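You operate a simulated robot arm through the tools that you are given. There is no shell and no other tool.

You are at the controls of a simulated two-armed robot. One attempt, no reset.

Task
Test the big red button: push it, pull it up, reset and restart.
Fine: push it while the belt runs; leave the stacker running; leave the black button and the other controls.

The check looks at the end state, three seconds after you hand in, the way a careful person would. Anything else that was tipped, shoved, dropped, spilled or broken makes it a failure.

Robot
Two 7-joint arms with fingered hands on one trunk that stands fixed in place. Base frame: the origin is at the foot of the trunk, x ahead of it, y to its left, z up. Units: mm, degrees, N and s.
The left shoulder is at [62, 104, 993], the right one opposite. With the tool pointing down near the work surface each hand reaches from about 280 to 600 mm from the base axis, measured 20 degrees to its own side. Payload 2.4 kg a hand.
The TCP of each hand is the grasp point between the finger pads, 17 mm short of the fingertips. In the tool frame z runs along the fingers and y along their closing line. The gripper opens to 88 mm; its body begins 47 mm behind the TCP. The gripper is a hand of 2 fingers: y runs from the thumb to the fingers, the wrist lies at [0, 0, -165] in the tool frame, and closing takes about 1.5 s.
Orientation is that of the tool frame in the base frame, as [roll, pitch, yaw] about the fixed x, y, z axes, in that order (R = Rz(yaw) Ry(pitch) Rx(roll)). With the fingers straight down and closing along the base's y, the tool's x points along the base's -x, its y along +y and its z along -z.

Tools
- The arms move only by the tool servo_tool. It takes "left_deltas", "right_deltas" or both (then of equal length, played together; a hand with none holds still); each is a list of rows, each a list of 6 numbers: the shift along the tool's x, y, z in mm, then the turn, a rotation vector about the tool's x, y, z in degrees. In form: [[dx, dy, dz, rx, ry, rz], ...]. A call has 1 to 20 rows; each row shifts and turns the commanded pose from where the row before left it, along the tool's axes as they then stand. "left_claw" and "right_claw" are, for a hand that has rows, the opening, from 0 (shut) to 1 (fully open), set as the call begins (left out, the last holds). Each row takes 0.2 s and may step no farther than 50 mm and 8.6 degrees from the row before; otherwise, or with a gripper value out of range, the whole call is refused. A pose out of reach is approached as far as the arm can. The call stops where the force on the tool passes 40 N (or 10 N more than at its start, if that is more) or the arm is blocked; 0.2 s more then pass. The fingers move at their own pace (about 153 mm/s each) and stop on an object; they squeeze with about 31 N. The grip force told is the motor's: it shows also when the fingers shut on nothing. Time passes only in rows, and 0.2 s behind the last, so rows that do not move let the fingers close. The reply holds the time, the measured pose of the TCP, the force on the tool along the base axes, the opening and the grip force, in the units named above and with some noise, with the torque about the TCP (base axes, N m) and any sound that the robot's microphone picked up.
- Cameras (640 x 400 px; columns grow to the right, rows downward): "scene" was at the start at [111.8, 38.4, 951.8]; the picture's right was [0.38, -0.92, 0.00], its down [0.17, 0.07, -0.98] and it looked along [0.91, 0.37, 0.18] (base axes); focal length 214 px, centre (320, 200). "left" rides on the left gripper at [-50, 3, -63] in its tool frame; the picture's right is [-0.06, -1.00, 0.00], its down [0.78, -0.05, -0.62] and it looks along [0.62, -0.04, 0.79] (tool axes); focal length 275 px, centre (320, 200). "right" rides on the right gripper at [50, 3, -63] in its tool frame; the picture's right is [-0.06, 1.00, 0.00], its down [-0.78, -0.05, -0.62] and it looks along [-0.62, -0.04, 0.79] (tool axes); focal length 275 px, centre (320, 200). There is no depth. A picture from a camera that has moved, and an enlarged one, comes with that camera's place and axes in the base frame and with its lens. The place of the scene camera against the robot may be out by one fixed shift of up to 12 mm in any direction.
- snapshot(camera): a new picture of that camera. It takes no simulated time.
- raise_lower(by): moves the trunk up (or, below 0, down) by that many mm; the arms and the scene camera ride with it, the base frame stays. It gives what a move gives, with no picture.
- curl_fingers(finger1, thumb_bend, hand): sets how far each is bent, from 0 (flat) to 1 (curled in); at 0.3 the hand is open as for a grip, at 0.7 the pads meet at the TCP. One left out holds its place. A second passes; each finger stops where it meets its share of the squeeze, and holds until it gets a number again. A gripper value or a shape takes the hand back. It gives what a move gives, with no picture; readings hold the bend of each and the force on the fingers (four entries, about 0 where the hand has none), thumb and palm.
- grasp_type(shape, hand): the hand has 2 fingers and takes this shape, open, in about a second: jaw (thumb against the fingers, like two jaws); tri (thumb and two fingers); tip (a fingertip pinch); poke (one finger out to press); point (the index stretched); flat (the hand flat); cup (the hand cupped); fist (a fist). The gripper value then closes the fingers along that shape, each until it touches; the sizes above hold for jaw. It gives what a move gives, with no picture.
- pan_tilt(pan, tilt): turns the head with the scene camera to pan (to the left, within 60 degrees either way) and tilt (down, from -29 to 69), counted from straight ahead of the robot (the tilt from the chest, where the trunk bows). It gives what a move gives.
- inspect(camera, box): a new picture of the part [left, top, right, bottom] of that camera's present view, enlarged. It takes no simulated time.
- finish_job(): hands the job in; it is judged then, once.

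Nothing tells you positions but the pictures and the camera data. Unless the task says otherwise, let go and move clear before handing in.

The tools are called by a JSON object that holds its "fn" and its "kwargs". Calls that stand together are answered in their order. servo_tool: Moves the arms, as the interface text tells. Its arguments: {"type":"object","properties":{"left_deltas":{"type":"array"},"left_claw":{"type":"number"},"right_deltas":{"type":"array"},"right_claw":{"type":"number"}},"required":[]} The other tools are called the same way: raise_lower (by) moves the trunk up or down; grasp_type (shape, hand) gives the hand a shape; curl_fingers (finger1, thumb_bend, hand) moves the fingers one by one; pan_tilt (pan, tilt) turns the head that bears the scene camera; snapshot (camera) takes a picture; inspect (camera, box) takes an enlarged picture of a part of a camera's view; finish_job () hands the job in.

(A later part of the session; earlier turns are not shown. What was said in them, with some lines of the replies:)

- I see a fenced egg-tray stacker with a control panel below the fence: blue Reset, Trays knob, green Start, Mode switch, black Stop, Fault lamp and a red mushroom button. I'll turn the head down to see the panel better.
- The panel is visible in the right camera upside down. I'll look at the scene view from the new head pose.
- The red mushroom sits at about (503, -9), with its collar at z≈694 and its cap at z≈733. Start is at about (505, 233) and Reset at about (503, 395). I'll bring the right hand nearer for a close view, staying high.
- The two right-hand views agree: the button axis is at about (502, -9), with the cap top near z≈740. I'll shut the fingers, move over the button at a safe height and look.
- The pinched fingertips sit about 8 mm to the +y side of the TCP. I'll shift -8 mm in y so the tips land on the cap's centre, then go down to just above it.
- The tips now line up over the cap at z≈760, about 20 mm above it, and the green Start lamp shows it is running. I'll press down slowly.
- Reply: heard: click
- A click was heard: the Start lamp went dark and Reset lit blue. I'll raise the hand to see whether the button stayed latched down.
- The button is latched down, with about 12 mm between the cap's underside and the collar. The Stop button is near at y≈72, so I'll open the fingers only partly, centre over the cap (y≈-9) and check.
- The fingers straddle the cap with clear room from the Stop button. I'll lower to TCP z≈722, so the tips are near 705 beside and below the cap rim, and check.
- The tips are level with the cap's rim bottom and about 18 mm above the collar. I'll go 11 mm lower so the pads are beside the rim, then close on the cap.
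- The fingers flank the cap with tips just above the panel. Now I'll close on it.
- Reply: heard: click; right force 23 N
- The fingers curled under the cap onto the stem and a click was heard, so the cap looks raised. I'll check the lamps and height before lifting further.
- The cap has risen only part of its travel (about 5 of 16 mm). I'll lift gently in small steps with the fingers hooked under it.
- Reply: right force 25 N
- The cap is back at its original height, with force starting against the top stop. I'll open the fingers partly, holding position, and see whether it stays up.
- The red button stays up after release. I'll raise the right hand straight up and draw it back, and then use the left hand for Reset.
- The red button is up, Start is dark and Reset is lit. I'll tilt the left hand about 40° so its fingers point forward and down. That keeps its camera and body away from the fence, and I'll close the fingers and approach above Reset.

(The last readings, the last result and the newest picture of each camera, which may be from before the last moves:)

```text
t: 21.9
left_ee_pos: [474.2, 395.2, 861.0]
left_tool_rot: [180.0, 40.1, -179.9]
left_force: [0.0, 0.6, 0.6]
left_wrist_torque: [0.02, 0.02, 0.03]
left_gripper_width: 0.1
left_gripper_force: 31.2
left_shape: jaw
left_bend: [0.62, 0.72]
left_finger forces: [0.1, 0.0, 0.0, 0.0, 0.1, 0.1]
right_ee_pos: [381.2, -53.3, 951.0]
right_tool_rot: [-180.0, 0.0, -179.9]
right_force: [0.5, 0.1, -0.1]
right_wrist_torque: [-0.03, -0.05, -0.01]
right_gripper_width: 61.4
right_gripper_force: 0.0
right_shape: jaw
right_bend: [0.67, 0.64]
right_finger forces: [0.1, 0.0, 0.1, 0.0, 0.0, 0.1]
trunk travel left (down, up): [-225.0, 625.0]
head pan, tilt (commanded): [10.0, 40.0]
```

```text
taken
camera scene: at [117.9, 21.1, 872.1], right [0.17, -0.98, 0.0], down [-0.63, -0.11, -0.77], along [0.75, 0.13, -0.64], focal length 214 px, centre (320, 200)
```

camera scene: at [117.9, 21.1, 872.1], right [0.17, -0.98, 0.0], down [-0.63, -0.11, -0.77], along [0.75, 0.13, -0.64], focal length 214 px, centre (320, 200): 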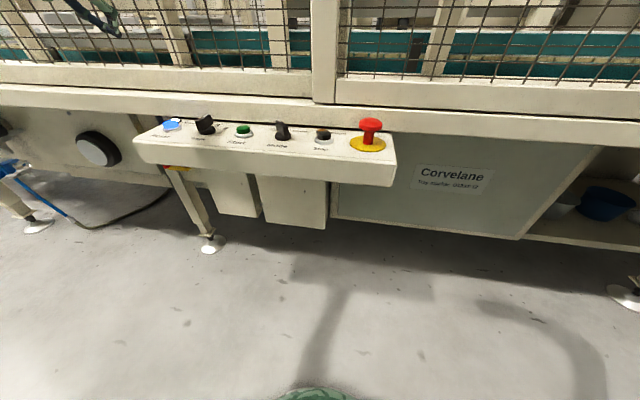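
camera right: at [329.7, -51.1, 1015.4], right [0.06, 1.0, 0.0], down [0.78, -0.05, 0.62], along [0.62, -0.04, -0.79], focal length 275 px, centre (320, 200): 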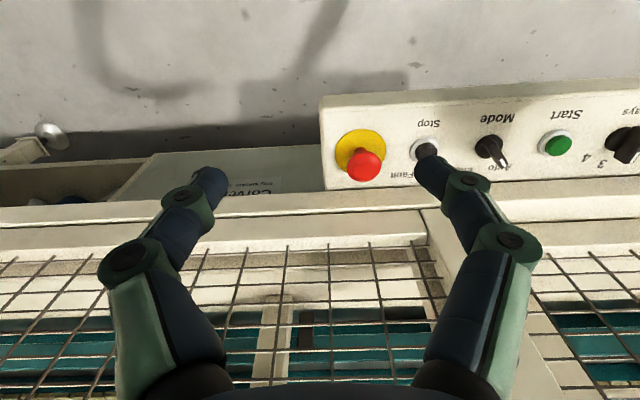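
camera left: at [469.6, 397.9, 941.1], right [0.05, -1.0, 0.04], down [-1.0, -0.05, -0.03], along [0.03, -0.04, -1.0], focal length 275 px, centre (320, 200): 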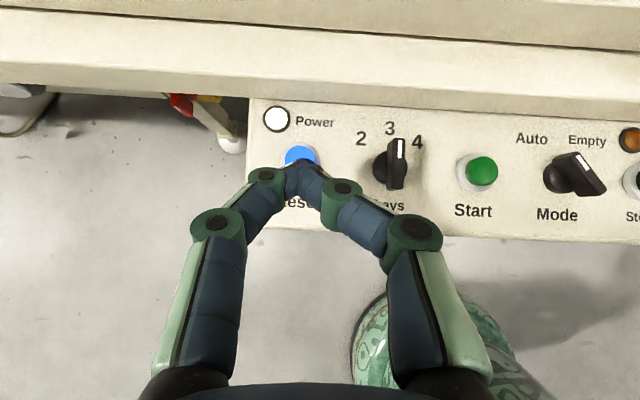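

From above I place Reset at about (512, 407, 692) and Start at about (511, 239, 690). The left fingertips are at about (485, 401, 848). I'll move them to about 30 mm above Reset.

{"fn": "servo_tool", "kwargs": {"left_deltas": [[9.8, 1, 18.6, 0, 0, 0], [9.8, 1, 18.6, 0, 0, 0], [9.8, 1, 18.6, 0, 0, 0], [9.8, 1, 18.6, 0, 0, 0], [9.8, 1, 18.6, 0, 0, 0], [9.6, 1, 18.5, 0, 0, 0], [0, 0, 0, 0, 0, 0]]}}

{"fn": "snapshot", "kwargs": {"camera": "left"}}

{"fn": "inspect", "kwargs": {"camera": "scene", "box": [110, 70, 290, 190]}}

```text
t: 23.5
left_ee_pos: [498.7, 400.0, 737.0]
left_tool_rot: [180.0, 40.0, -180.0]
left_force: [-0.2, -0.5, 0.6]
left_wrist_torque: [0.0, 0.01, 0.0]
left_gripper_width: 0.0
left_gripper_force: 31.6
left_shape: jaw
left_bend: [0.62, 0.72]
left_finger forces: [0.0, 0.0, 0.0, 0.0, 0.0, 0.1]
right_ee_pos: [382.5, -53.9, 952.0]
right_tool_rot: [-179.8, 0.1, -180.0]
right_force: [0.0, 0.1, 0.0]
right_wrist_torque: [0.0, 0.0, -0.02]
right_gripper_width: 61.2
right_gripper_force: 0.0
right_shape: jaw
right_bend: [0.67, 0.64]
right_finger forces: [0.0, 0.1, 0.0, 0.0, 0.0, 0.1]
trunk travel left (down, up): [-225.0, 625.0]
head pan, tilt (commanded): [10.0, 40.0]
```

```text
taken
camera left: at [495.1, 402.9, 817.9], right [0.05, -1.0, 0.04], down [-1.0, -0.05, -0.03], along [0.03, -0.04, -1.0], focal length 275 px, centre (320, 200)
```

left: 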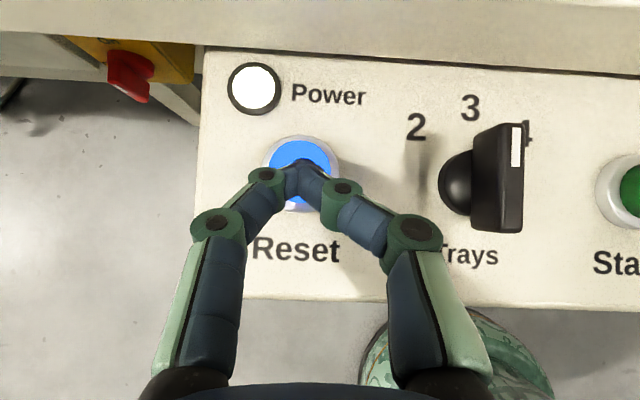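

```text
3.33 times, centred on (200, 130) of scene
camera zoom: at [117.9, 21.1, 872.1], right [0.17, -0.98, 0.0], down [-0.63, -0.11, -0.77], along [0.75, 0.13, -0.64], focal length 715 px, centre (720, 433)
```

zoom: 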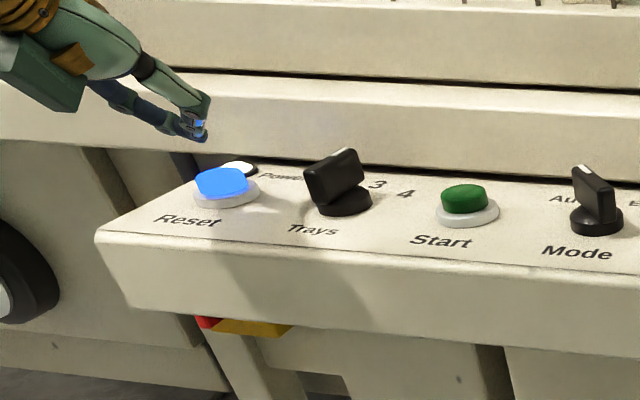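

The tips are centred over Reset, about 27 mm above it. I'll press straight down in small steps, watching force and sound.

{"fn": "servo_tool", "kwargs": {"left_deltas": [[2.8, 1, 5.6, 0, 0, 0], [3.86, 0, 4.6, 0, 0, 0], [3.86, 0, 4.6, 0, 0, 0], [1.29, 0, 1.53, 0, 0, 0], [1.29, 0, 1.53, 0, 0, 0], [1.29, 0, 1.53, 0, 0, 0], [1.29, 0, 1.53, 0, 0, 0], [1.29, 0, 1.53, 0, 0, 0], [1.29, 0, 1.53, 0, 0, 0]]}}

{"fn": "snapshot", "kwargs": {"camera": "left"}}

{"fn": "inspect", "kwargs": {"camera": "scene", "box": [110, 70, 290, 190]}}

```text
t: 25.5
left_ee_pos: [502.1, 402.3, 711.7]
left_tool_rot: [179.9, 40.3, 179.9]
left_force: [3.3, -1.2, 16.5]
left_wrist_torque: [0.08, -0.2, -0.02]
left_gripper_width: 0.4
left_gripper_force: 30.6
left_shape: jaw
left_bend: [0.67, 0.72]
left_finger forces: [0.1, 0.1, 0.0, 0.0, 0.0, 0.0]
right_ee_pos: [380.2, -54.8, 952.3]
right_tool_rot: [-180.0, 0.1, 180.0]
right_force: [0.5, 0.5, -0.4]
right_wrist_torque: [0.03, -0.01, 0.0]
right_gripper_width: 61.5
right_gripper_force: 0.0
right_shape: jaw
right_bend: [0.67, 0.64]
right_finger forces: [0.0, 0.0, 0.1, 0.0, 0.0, 0.0]
trunk travel left (down, up): [-225.0, 625.0]
head pan, tilt (commanded): [10.0, 40.0]
heard: click
```

```text
taken
camera left: at [496.4, 404.4, 790.9], right [0.05, -1.0, 0.04], down [-1.0, -0.05, -0.04], along [0.04, -0.04, -1.0], focal length 275 px, centre (320, 200)
```

left: 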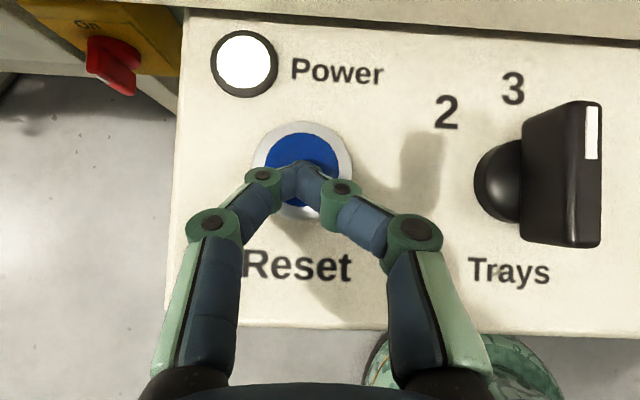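

```text
3.33 times, centred on (200, 130) of scene
camera zoom: at [117.3, 20.4, 872.5], right [0.17, -0.98, 0.0], down [-0.63, -0.11, -0.77], along [0.75, 0.13, -0.64], focal length 715 px, centre (720, 433)
```

zoom: 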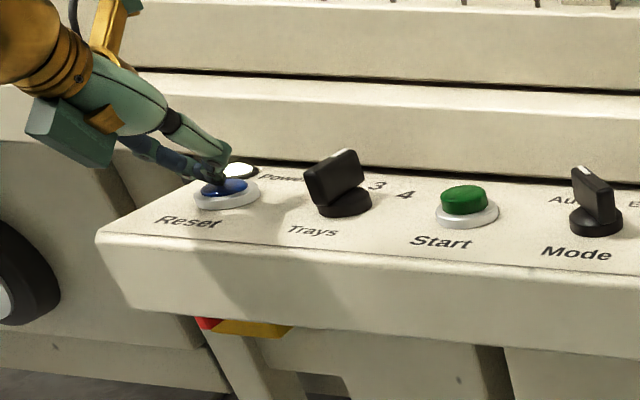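

A click was heard and the Reset lamp went out. I'll lift straight up, move over to Start at a safe height above the Trays knob, and check.

{"fn": "servo_tool", "kwargs": {"left_deltas": [[-3.2, 0, -3.8, 0, 0, 0], [-9.6, 0, -11.5, 0, 0, 0], [-12.9, 0, -15.3, 0, 0, 0], [-12.9, 0, -15.3, 0, 0, 0], [-6.4, 0, -7.7, 0, 0, 0], [0, -28, 0, 0, 0, 0], [0, -28, 0, 0, 0, 0], [0, -28, 0, 0, 0, 0], [0, -28, 0, 0, 0, 0], [0, -28, 0, 0, 0, 0], [0, -28, 0, 0, 0, 0], [0, 0, 0, 0, 0, 0]]}}

{"fn": "snapshot", "kwargs": {"camera": "left"}}

{"fn": "inspect", "kwargs": {"camera": "scene", "box": [120, 60, 420, 190]}}

```text
t: 28.1
left_ee_pos: [500.8, 233.8, 778.0]
left_tool_rot: [-180.0, 40.0, -180.0]
left_force: [0.7, -0.2, -0.3]
left_wrist_torque: [0.0, 0.0, -0.01]
left_gripper_width: 0.1
left_gripper_force: 30.9
left_shape: jaw
left_bend: [0.66, 0.72]
left_finger forces: [0.0, 0.0, 0.0, 0.0, 0.1, 0.1]
right_ee_pos: [380.6, -53.4, 950.9]
right_tool_rot: [-180.0, 0.0, 180.0]
right_force: [0.1, -0.3, 0.2]
right_wrist_torque: [0.01, 0.02, 0.05]
right_gripper_width: 61.7
right_gripper_force: 0.0
right_shape: jaw
right_bend: [0.67, 0.64]
right_finger forces: [0.0, 0.0, 0.1, 0.0, 0.0, 0.0]
trunk travel left (down, up): [-225.0, 625.0]
head pan, tilt (commanded): [10.0, 40.0]
```

```text
taken
camera left: at [496.7, 236.3, 857.9], right [0.05, -1.0, 0.04], down [-1.0, -0.05, -0.03], along [0.03, -0.04, -1.0], focal length 275 px, centre (320, 200)
```

left: 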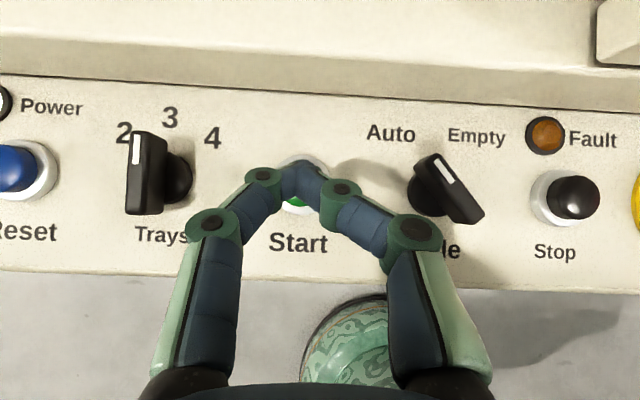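

```text
2.13 times, centred on (270, 125) of scene
camera zoom: at [117.9, 21.0, 872.1], right [0.17, -0.98, 0.0], down [-0.63, -0.11, -0.77], along [0.75, 0.13, -0.64], focal length 458 px, centre (427, 360)
```

zoom: 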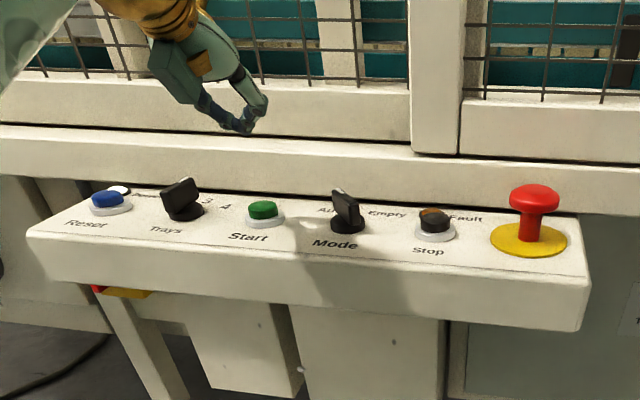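

Reset lamp is off and all else is unchanged. I'll zoom in to check the fingertips' alignment with Start.

{"fn": "inspect", "kwargs": {"camera": "left", "box": [240, 130, 370, 230]}}

{"fn": "inspect", "kwargs": {"camera": "right", "box": [400, 60, 640, 210]}}

```text
4.00 times, centred on (305, 180) of left
camera zoom: at [496.7, 236.3, 857.9], right [0.05, -1.0, 0.04], down [-1.0, -0.05, -0.03], along [0.03, -0.04, -1.0], focal length 1101 px, centre (380, 280)
```

zoom: 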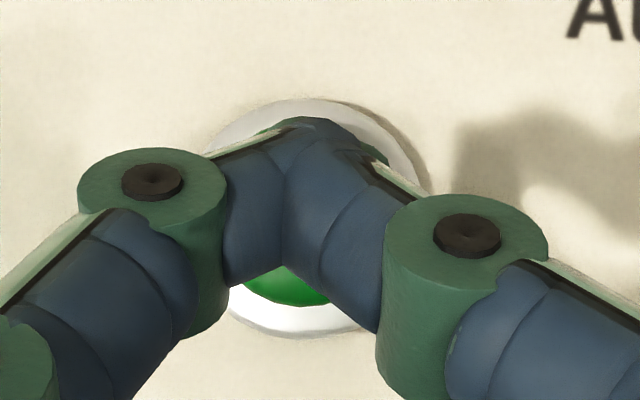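

```text
2.67 times, centred on (520, 135) of right
camera zoom: at [330.2, -51.1, 1015.3], right [0.06, 1.0, 0.0], down [0.78, -0.05, 0.62], along [0.62, -0.04, -0.79], focal length 734 px, centre (-213, 373)
```

zoom: 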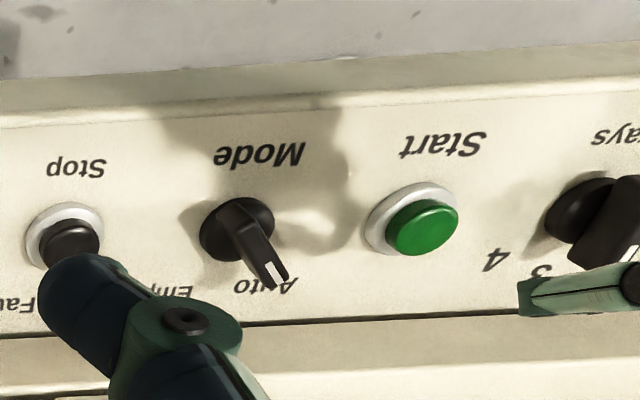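

Start's centre is at about (512, 240) and the fingertips are nearly aligned. I'll shift by about 1.5 mm and press down as I did with Reset.

{"fn": "servo_tool", "kwargs": {"left_deltas": [[6.9, 1.5, 9.8, 0, 0, 0], [7.7, 0, 9.2, 0, 0, 0], [7.7, 0, 9.2, 0, 0, 0], [7.7, 0, 9.2, 0, 0, 0], [2.6, 0, 3.1, 0, 0, 0], [1.29, 0, 1.53, 0, 0, 0], [1.29, 0, 1.53, 0, 0, 0], [1.29, 0, 1.53, 0, 0, 0], [1.29, 0, 1.53, 0, 0, 0], [1.29, 0, 1.53, 0, 0, 0], [1.29, 0, 1.53, 0, 0, 0], [1.29, 0, 1.53, 0, 0, 0]]}}

{"fn": "snapshot", "kwargs": {"camera": "left"}}

{"fn": "inspect", "kwargs": {"camera": "scene", "box": [120, 60, 420, 190]}}

```text
t: 30.7
left_ee_pos: [501.3, 234.7, 713.5]
left_tool_rot: [-180.0, 40.1, -180.0]
left_force: [-0.4, -1.9, 3.6]
left_wrist_torque: [-0.02, -0.05, -0.01]
left_gripper_width: 0.0
left_gripper_force: 31.2
left_shape: jaw
left_bend: [0.67, 0.72]
left_finger forces: [0.0, 0.1, 0.1, 0.1, 0.1, 0.0]
right_ee_pos: [382.1, -53.9, 951.8]
right_tool_rot: [-180.0, 0.0, 179.9]
right_force: [0.6, -0.6, 0.2]
right_wrist_torque: [0.01, -0.05, 0.01]
right_gripper_width: 61.5
right_gripper_force: 0.0
right_shape: jaw
right_bend: [0.67, 0.64]
right_finger forces: [0.1, 0.0, 0.0, 0.0, 0.0, 0.1]
trunk travel left (down, up): [-225.0, 625.0]
head pan, tilt (commanded): [10.0, 40.0]
heard: click
```

```text
taken
camera left: at [497.3, 239.0, 792.8], right [0.05, -1.0, 0.04], down [-1.0, -0.05, -0.03], along [0.03, -0.04, -1.0], focal length 275 px, centre (320, 200)
```

left: 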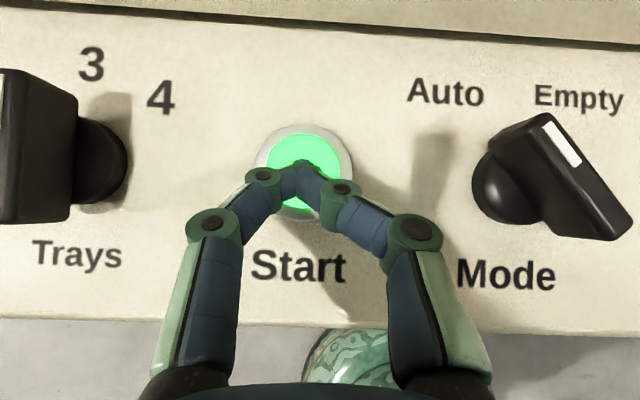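

```text
2.13 times, centred on (270, 125) of scene
camera zoom: at [117.7, 20.9, 872.2], right [0.17, -0.98, 0.0], down [-0.63, -0.11, -0.77], along [0.75, 0.13, -0.64], focal length 458 px, centre (427, 360)
```

zoom: 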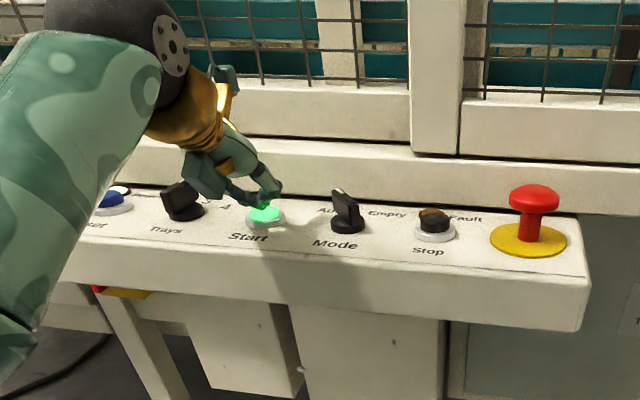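

A click was heard and the Start lamp lit green. I'll lift off straight up and retreat the left hand, then check that it keeps running.

{"fn": "servo_tool", "kwargs": {"left_deltas": [[-3.2, 0, -3.8, 0, 0, 0], [-9.6, 0, -11.5, 0, 0, 0], [-12.9, 0, -15.3, 0, 0, 0], [-12.9, 0, -15.3, 0, 0, 0], [-12.9, 0, -15.3, 0, 0, 0], [-12.9, 0, -15.3, 0, 0, 0], [0, 0, -25, 0, 0, 0], [0, 10, -30, 0, 0, 0], [0, 20, -30, 0, 0, 0], [0, 20, -30, 0, 0, 0], [0, 20, -30, 0, 0, 0]]}}

{"fn": "snapshot", "kwargs": {"camera": "left"}}

{"fn": "snapshot", "kwargs": {"camera": "scene"}}

{"fn": "snapshot", "kwargs": {"camera": "right"}}

```text
t: 33.1
left_ee_pos: [408.7, 305.9, 922.2]
left_tool_rot: [180.0, 39.8, -180.0]
left_force: [-0.1, -0.7, 1.1]
left_wrist_torque: [-0.03, -0.02, 0.03]
left_gripper_width: 0.0
left_gripper_force: 30.9
left_shape: jaw
left_bend: [0.66, 0.72]
left_finger forces: [0.0, 0.1, 0.1, 0.0, 0.0, 0.0]
right_ee_pos: [380.8, -53.7, 950.7]
right_tool_rot: [-180.0, 0.0, -180.0]
right_force: [0.2, -0.2, 0.5]
right_wrist_torque: [-0.01, -0.02, -0.01]
right_gripper_width: 61.5
right_gripper_force: 0.0
right_shape: jaw
right_bend: [0.67, 0.64]
right_finger forces: [0.0, 0.0, 0.0, 0.1, 0.1, 0.0]
trunk travel left (down, up): [-225.0, 625.0]
head pan, tilt (commanded): [10.0, 40.0]
```

```text
taken
camera left: at [405.6, 309.5, 1002.4], right [0.05, -1.0, 0.04], down [-1.0, -0.05, -0.03], along [0.03, -0.04, -1.0], focal length 275 px, centre (320, 200)
```

left: 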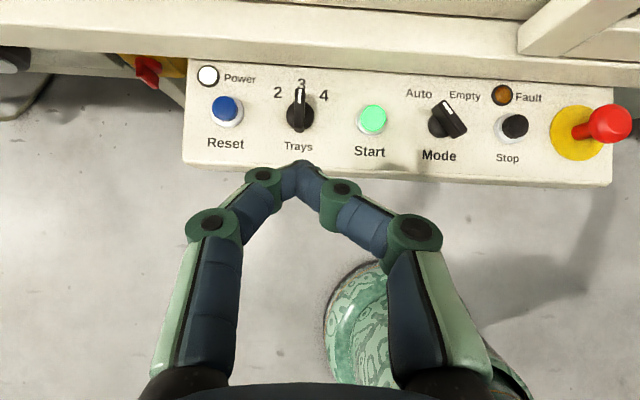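

```text
taken
camera scene: at [117.9, 21.0, 872.1], right [0.17, -0.98, 0.0], down [-0.63, -0.11, -0.77], along [0.75, 0.13, -0.64], focal length 214 px, centre (320, 200)
```

scene: 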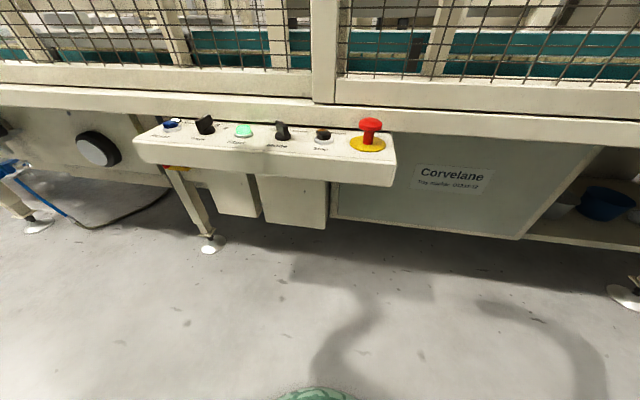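

```text
taken
camera right: at [330.2, -51.1, 1015.3], right [0.06, 1.0, 0.0], down [0.78, -0.05, 0.62], along [0.62, -0.04, -0.79], focal length 275 px, centre (320, 200)
```

right: 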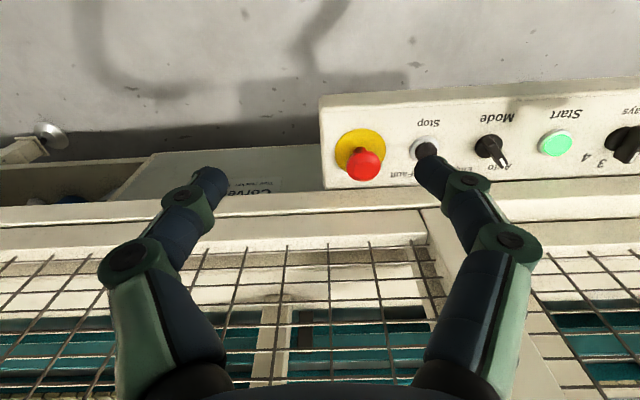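

All controls look as before, with Start lit, Reset off and the red button up. I'll check that the machine is truly moving by viewing the inside twice, a little time apart.

{"fn": "pan_tilt", "kwargs": {"pan": 10, "tilt": 12}}

{"fn": "snapshot", "kwargs": {"camera": "scene"}}

{"fn": "servo_tool", "kwargs": {"left_deltas": [[0, 0, 0, 0, 0, 0], [0, 0, 0, 0, 0, 0], [0, 0, 0, 0, 0, 0], [0, 0, 0, 0, 0, 0], [0, 0, 0, 0, 0, 0]], "left_claw": 1}}

{"fn": "snapshot", "kwargs": {"camera": "scene"}}

```text
t: 34.0
left_ee_pos: [409.6, 307.0, 922.0]
left_tool_rot: [180.0, 40.1, 179.9]
left_force: [0.6, 0.4, 1.1]
left_wrist_torque: [0.0, -0.04, 0.02]
left_gripper_width: 0.0
left_gripper_force: 31.6
left_shape: jaw
left_bend: [0.66, 0.72]
left_finger forces: [0.1, 0.0, 0.0, 0.1, 0.0, 0.0]
right_ee_pos: [380.1, -53.0, 951.4]
right_tool_rot: [-180.0, -0.1, -180.0]
right_force: [-0.3, 0.5, 0.3]
right_wrist_torque: [-0.01, -0.01, -0.01]
right_gripper_width: 61.3
right_gripper_force: 0.2
right_shape: jaw
right_bend: [0.67, 0.64]
right_finger forces: [0.1, 0.0, 0.1, 0.0, 0.1, 0.0]
trunk travel left (down, up): [-225.0, 625.0]
head pan, tilt (commanded): [10.0, 12.0]
```

```text
taken
camera scene: at [126.0, 22.5, 916.5], right [0.17, -0.98, 0.0], down [-0.21, -0.04, -0.98], along [0.96, 0.17, -0.21], focal length 214 px, centre (320, 200)
```

scene: 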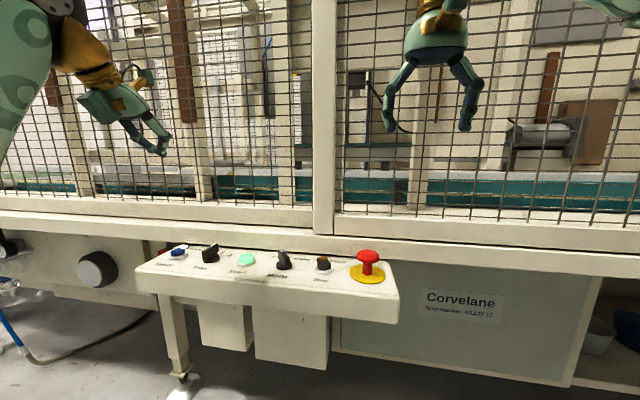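

```text
t: 35.2
left_ee_pos: [408.8, 307.2, 921.5]
left_tool_rot: [179.9, 40.0, 180.0]
left_force: [0.6, 0.7, 0.6]
left_wrist_torque: [0.01, -0.02, 0.01]
left_gripper_width: 88.0
left_gripper_force: 0.1
left_shape: jaw
left_bend: [0.3, 0.3]
left_finger forces: [0.0, 0.0, 0.0, 0.0, 0.0, 0.0]
right_ee_pos: [381.5, -53.3, 951.4]
right_tool_rot: [180.0, 0.0, -180.0]
right_force: [0.3, -0.1, 0.0]
right_wrist_torque: [0.0, -0.01, 0.01]
right_gripper_width: 61.5
right_gripper_force: 0.1
right_shape: jaw
right_bend: [0.67, 0.64]
right_finger forces: [0.1, 0.0, 0.0, 0.1, 0.0, 0.1]
trunk travel left (down, up): [-225.0, 625.0]
head pan, tilt (commanded): [10.0, 12.0]
```

```text
taken
camera scene: at [126.0, 22.5, 916.6], right [0.17, -0.98, 0.0], down [-0.2, -0.04, -0.98], along [0.96, 0.17, -0.21], focal length 214 px, centre (320, 200)
```

scene: 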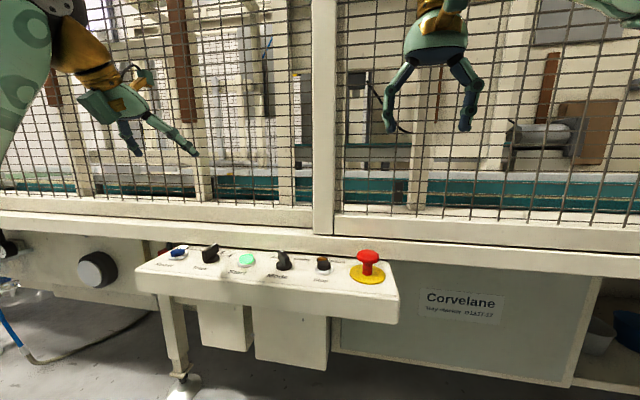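

The Start lamp remains lit. I'll take close views of the belt area and of the panel to confirm.

{"fn": "inspect", "kwargs": {"camera": "scene", "box": [200, 50, 440, 200]}}

{"fn": "inspect", "kwargs": {"camera": "scene", "box": [130, 230, 410, 330]}}

{"fn": "servo_tool", "kwargs": {"left_deltas": [[0, 0, 0, 0, 0, 0], [0, 0, 0, 0, 0, 0], [0, 0, 0, 0, 0, 0], [0, 0, 0, 0, 0, 0], [0, 0, 0, 0, 0, 0], [0, 0, 0, 0, 0, 0]]}}

{"fn": "inspect", "kwargs": {"camera": "scene", "box": [200, 50, 440, 200]}}

```text
2.67 times, centred on (320, 125) of scene
camera zoom: at [126.0, 22.5, 916.6], right [0.17, -0.98, 0.0], down [-0.2, -0.04, -0.98], along [0.96, 0.17, -0.21], focal length 572 px, centre (320, 400)
```

zoom: 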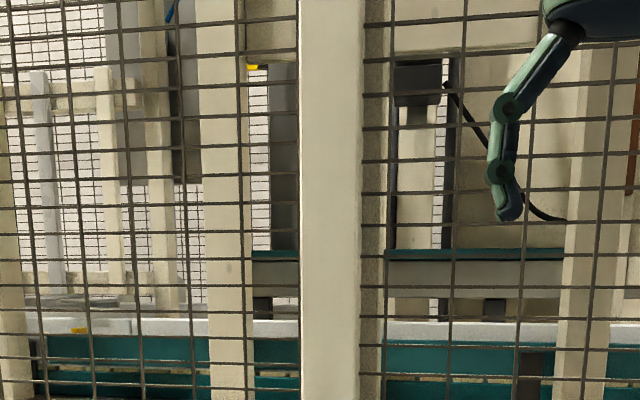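

```text
2.29 times, centred on (270, 280) of scene
camera zoom: at [126.0, 22.5, 916.6], right [0.17, -0.98, 0.0], down [-0.2, -0.04, -0.98], along [0.96, 0.17, -0.21], focal length 490 px, centre (434, 17)
```

zoom: 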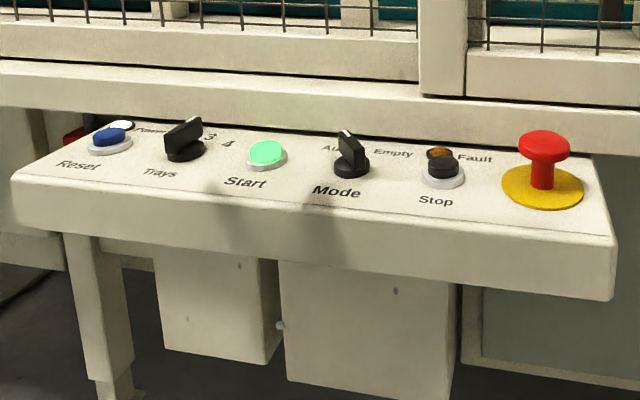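

```text
t: 36.6
left_ee_pos: [409.8, 306.2, 921.6]
left_tool_rot: [-179.9, 40.0, -179.9]
left_force: [0.2, 0.5, 0.5]
left_wrist_torque: [0.02, -0.03, 0.03]
left_gripper_width: 88.1
left_gripper_force: 0.0
left_shape: jaw
left_bend: [0.3, 0.3]
left_finger forces: [0.1, 0.0, 0.0, 0.1, 0.0, 0.0]
right_ee_pos: [381.1, -53.2, 951.3]
right_tool_rot: [180.0, -0.1, -180.0]
right_force: [-0.8, -0.4, -0.3]
right_wrist_torque: [0.05, 0.0, -0.01]
right_gripper_width: 61.3
right_gripper_force: 0.1
right_shape: jaw
right_bend: [0.67, 0.64]
right_finger forces: [0.0, 0.0, 0.0, 0.1, 0.0, 0.0]
trunk travel left (down, up): [-225.0, 625.0]
head pan, tilt (commanded): [10.0, 12.0]
```

```text
2.67 times, centred on (320, 125) of scene
camera zoom: at [126.0, 22.5, 916.6], right [0.17, -0.98, 0.0], down [-0.2, -0.04, -0.98], along [0.96, 0.17, -0.21], focal length 572 px, centre (320, 400)
```

zoom: 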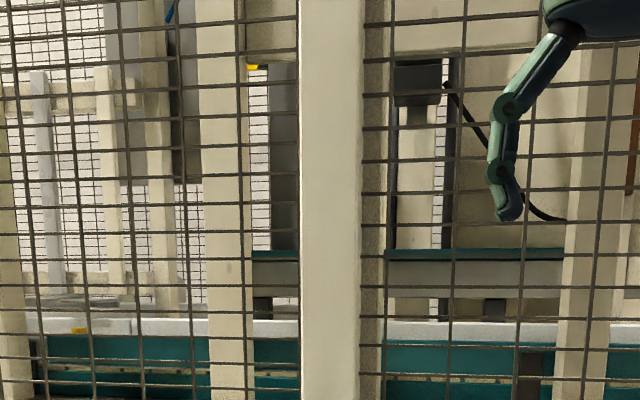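

I'll zoom in on the belt strip at two different times to see any motion.

{"fn": "inspect", "kwargs": {"camera": "scene", "box": [200, 165, 320, 210]}}

{"fn": "inspect", "kwargs": {"camera": "scene", "box": [340, 165, 640, 215]}}

{"fn": "inspect", "kwargs": {"camera": "scene", "box": [0, 0, 200, 210]}}

{"fn": "servo_tool", "kwargs": {"left_deltas": [[0, 0, 0, 0, 0, 0], [0, 0, 0, 0, 0, 0]]}}

{"fn": "inspect", "kwargs": {"camera": "scene", "box": [200, 165, 320, 210]}}

{"fn": "inspect", "kwargs": {"camera": "scene", "box": [340, 165, 640, 215]}}

{"fn": "inspect", "kwargs": {"camera": "scene", "box": [0, 0, 200, 210]}}

```text
5.33 times, centred on (260, 188) of scene
camera zoom: at [126.0, 22.5, 916.6], right [0.17, -0.98, 0.0], down [-0.2, -0.04, -0.98], along [0.96, 0.17, -0.21], focal length 1144 px, centre (640, 267)
```

zoom: 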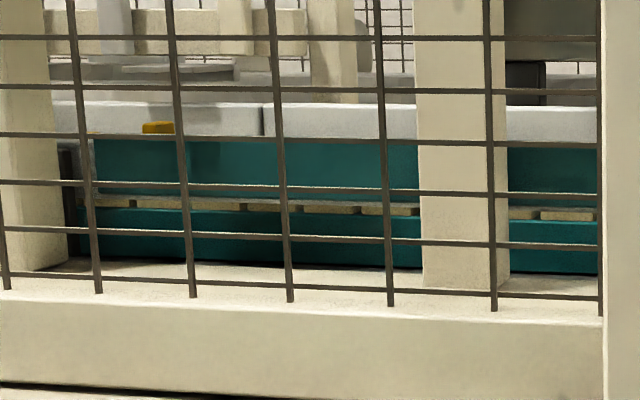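

```text
2.13 times, centred on (490, 190) of scene
camera zoom: at [126.0, 22.5, 916.6], right [0.17, -0.98, 0.0], down [-0.2, -0.04, -0.98], along [0.96, 0.17, -0.21], focal length 458 px, centre (-43, 221)
```

zoom: 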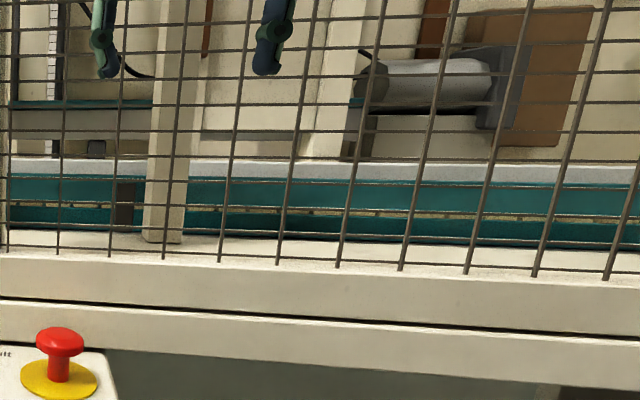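

```text
1.90 times, centred on (100, 105) of scene
camera zoom: at [126.0, 22.5, 916.6], right [0.17, -0.98, 0.0], down [-0.2, -0.04, -0.98], along [0.96, 0.17, -0.21], focal length 408 px, centre (739, 381)
```

zoom: 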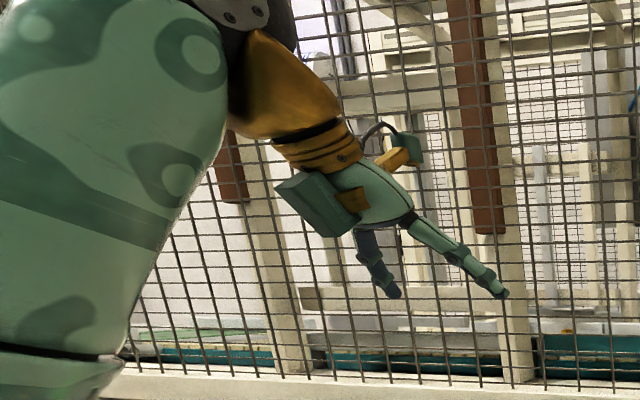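

```text
t: 37.2
left_ee_pos: [409.4, 307.4, 922.9]
left_tool_rot: [-180.0, 40.0, -179.9]
left_force: [-0.3, 0.1, 0.3]
left_wrist_torque: [-0.01, 0.01, -0.03]
left_gripper_width: 87.9
left_gripper_force: 0.2
left_shape: jaw
left_bend: [0.3, 0.3]
left_finger forces: [0.0, 0.0, 0.1, 0.0, 0.1, 0.0]
right_ee_pos: [381.2, -54.1, 952.8]
right_tool_rot: [180.0, 0.0, -180.0]
right_force: [0.3, -1.1, 0.6]
right_wrist_torque: [0.02, 0.0, 0.03]
right_gripper_width: 61.4
right_gripper_force: 0.0
right_shape: jaw
right_bend: [0.67, 0.64]
right_finger forces: [0.0, 0.0, 0.1, 0.0, 0.0, 0.0]
trunk travel left (down, up): [-225.0, 625.0]
head pan, tilt (commanded): [10.0, 12.0]
```

```text
5.33 times, centred on (260, 188) of scene
camera zoom: at [126.0, 22.5, 916.6], right [0.17, -0.98, 0.0], down [-0.2, -0.04, -0.98], along [0.96, 0.17, -0.21], focal length 1144 px, centre (640, 267)
```

zoom: 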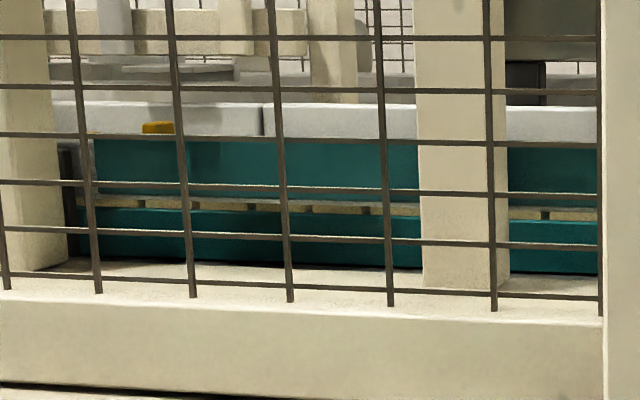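

```text
2.13 times, centred on (490, 190) of scene
camera zoom: at [126.0, 22.5, 916.6], right [0.17, -0.98, 0.0], down [-0.2, -0.04, -0.98], along [0.96, 0.17, -0.21], focal length 458 px, centre (-43, 221)
```

zoom: 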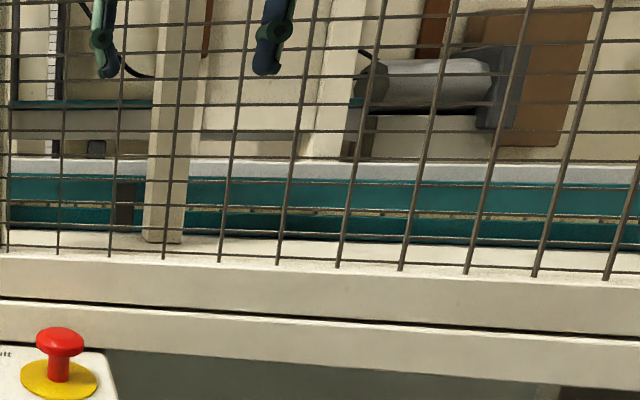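

```text
1.90 times, centred on (100, 105) of scene
camera zoom: at [126.0, 22.5, 916.6], right [0.17, -0.98, 0.0], down [-0.2, -0.04, -0.98], along [0.96, 0.17, -0.21], focal length 408 px, centre (739, 381)
```

zoom: 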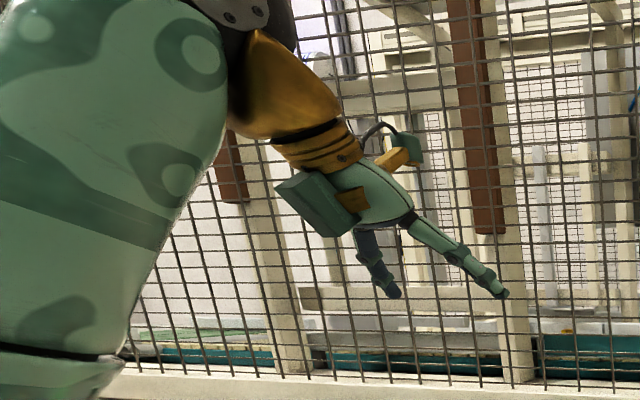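

The belt slats shifted between the two views, so the belt is running. The red button is up, Reset's lamp is off, Start is lit and both hands are clear, so I'm handing in.

{"fn": "finish_job", "kwargs": {}}

```text
The job is handed in.
```

I tested the big red button through its whole cycle, and the stacker is running again.

- **Push:** I pressed the red button while the belt ran. It clicked and latched, the Start lamp went dark and Reset lit blue.
- **Pull up:** I lifted the cap back to its original height, and it stayed up after I let go.
- **Reset:** I pressed Reset; it clicked and its lamp went out.
- **Restart:** I pressed Start; it clicked and its lamp lit green. Two close views of the belt showed the slats had moved between them.

I did not touch the black Stop button, the Trays and Mode knobs or the red rotary switch at the side. They look the same as at the start. Both hands were clear when I handed in.
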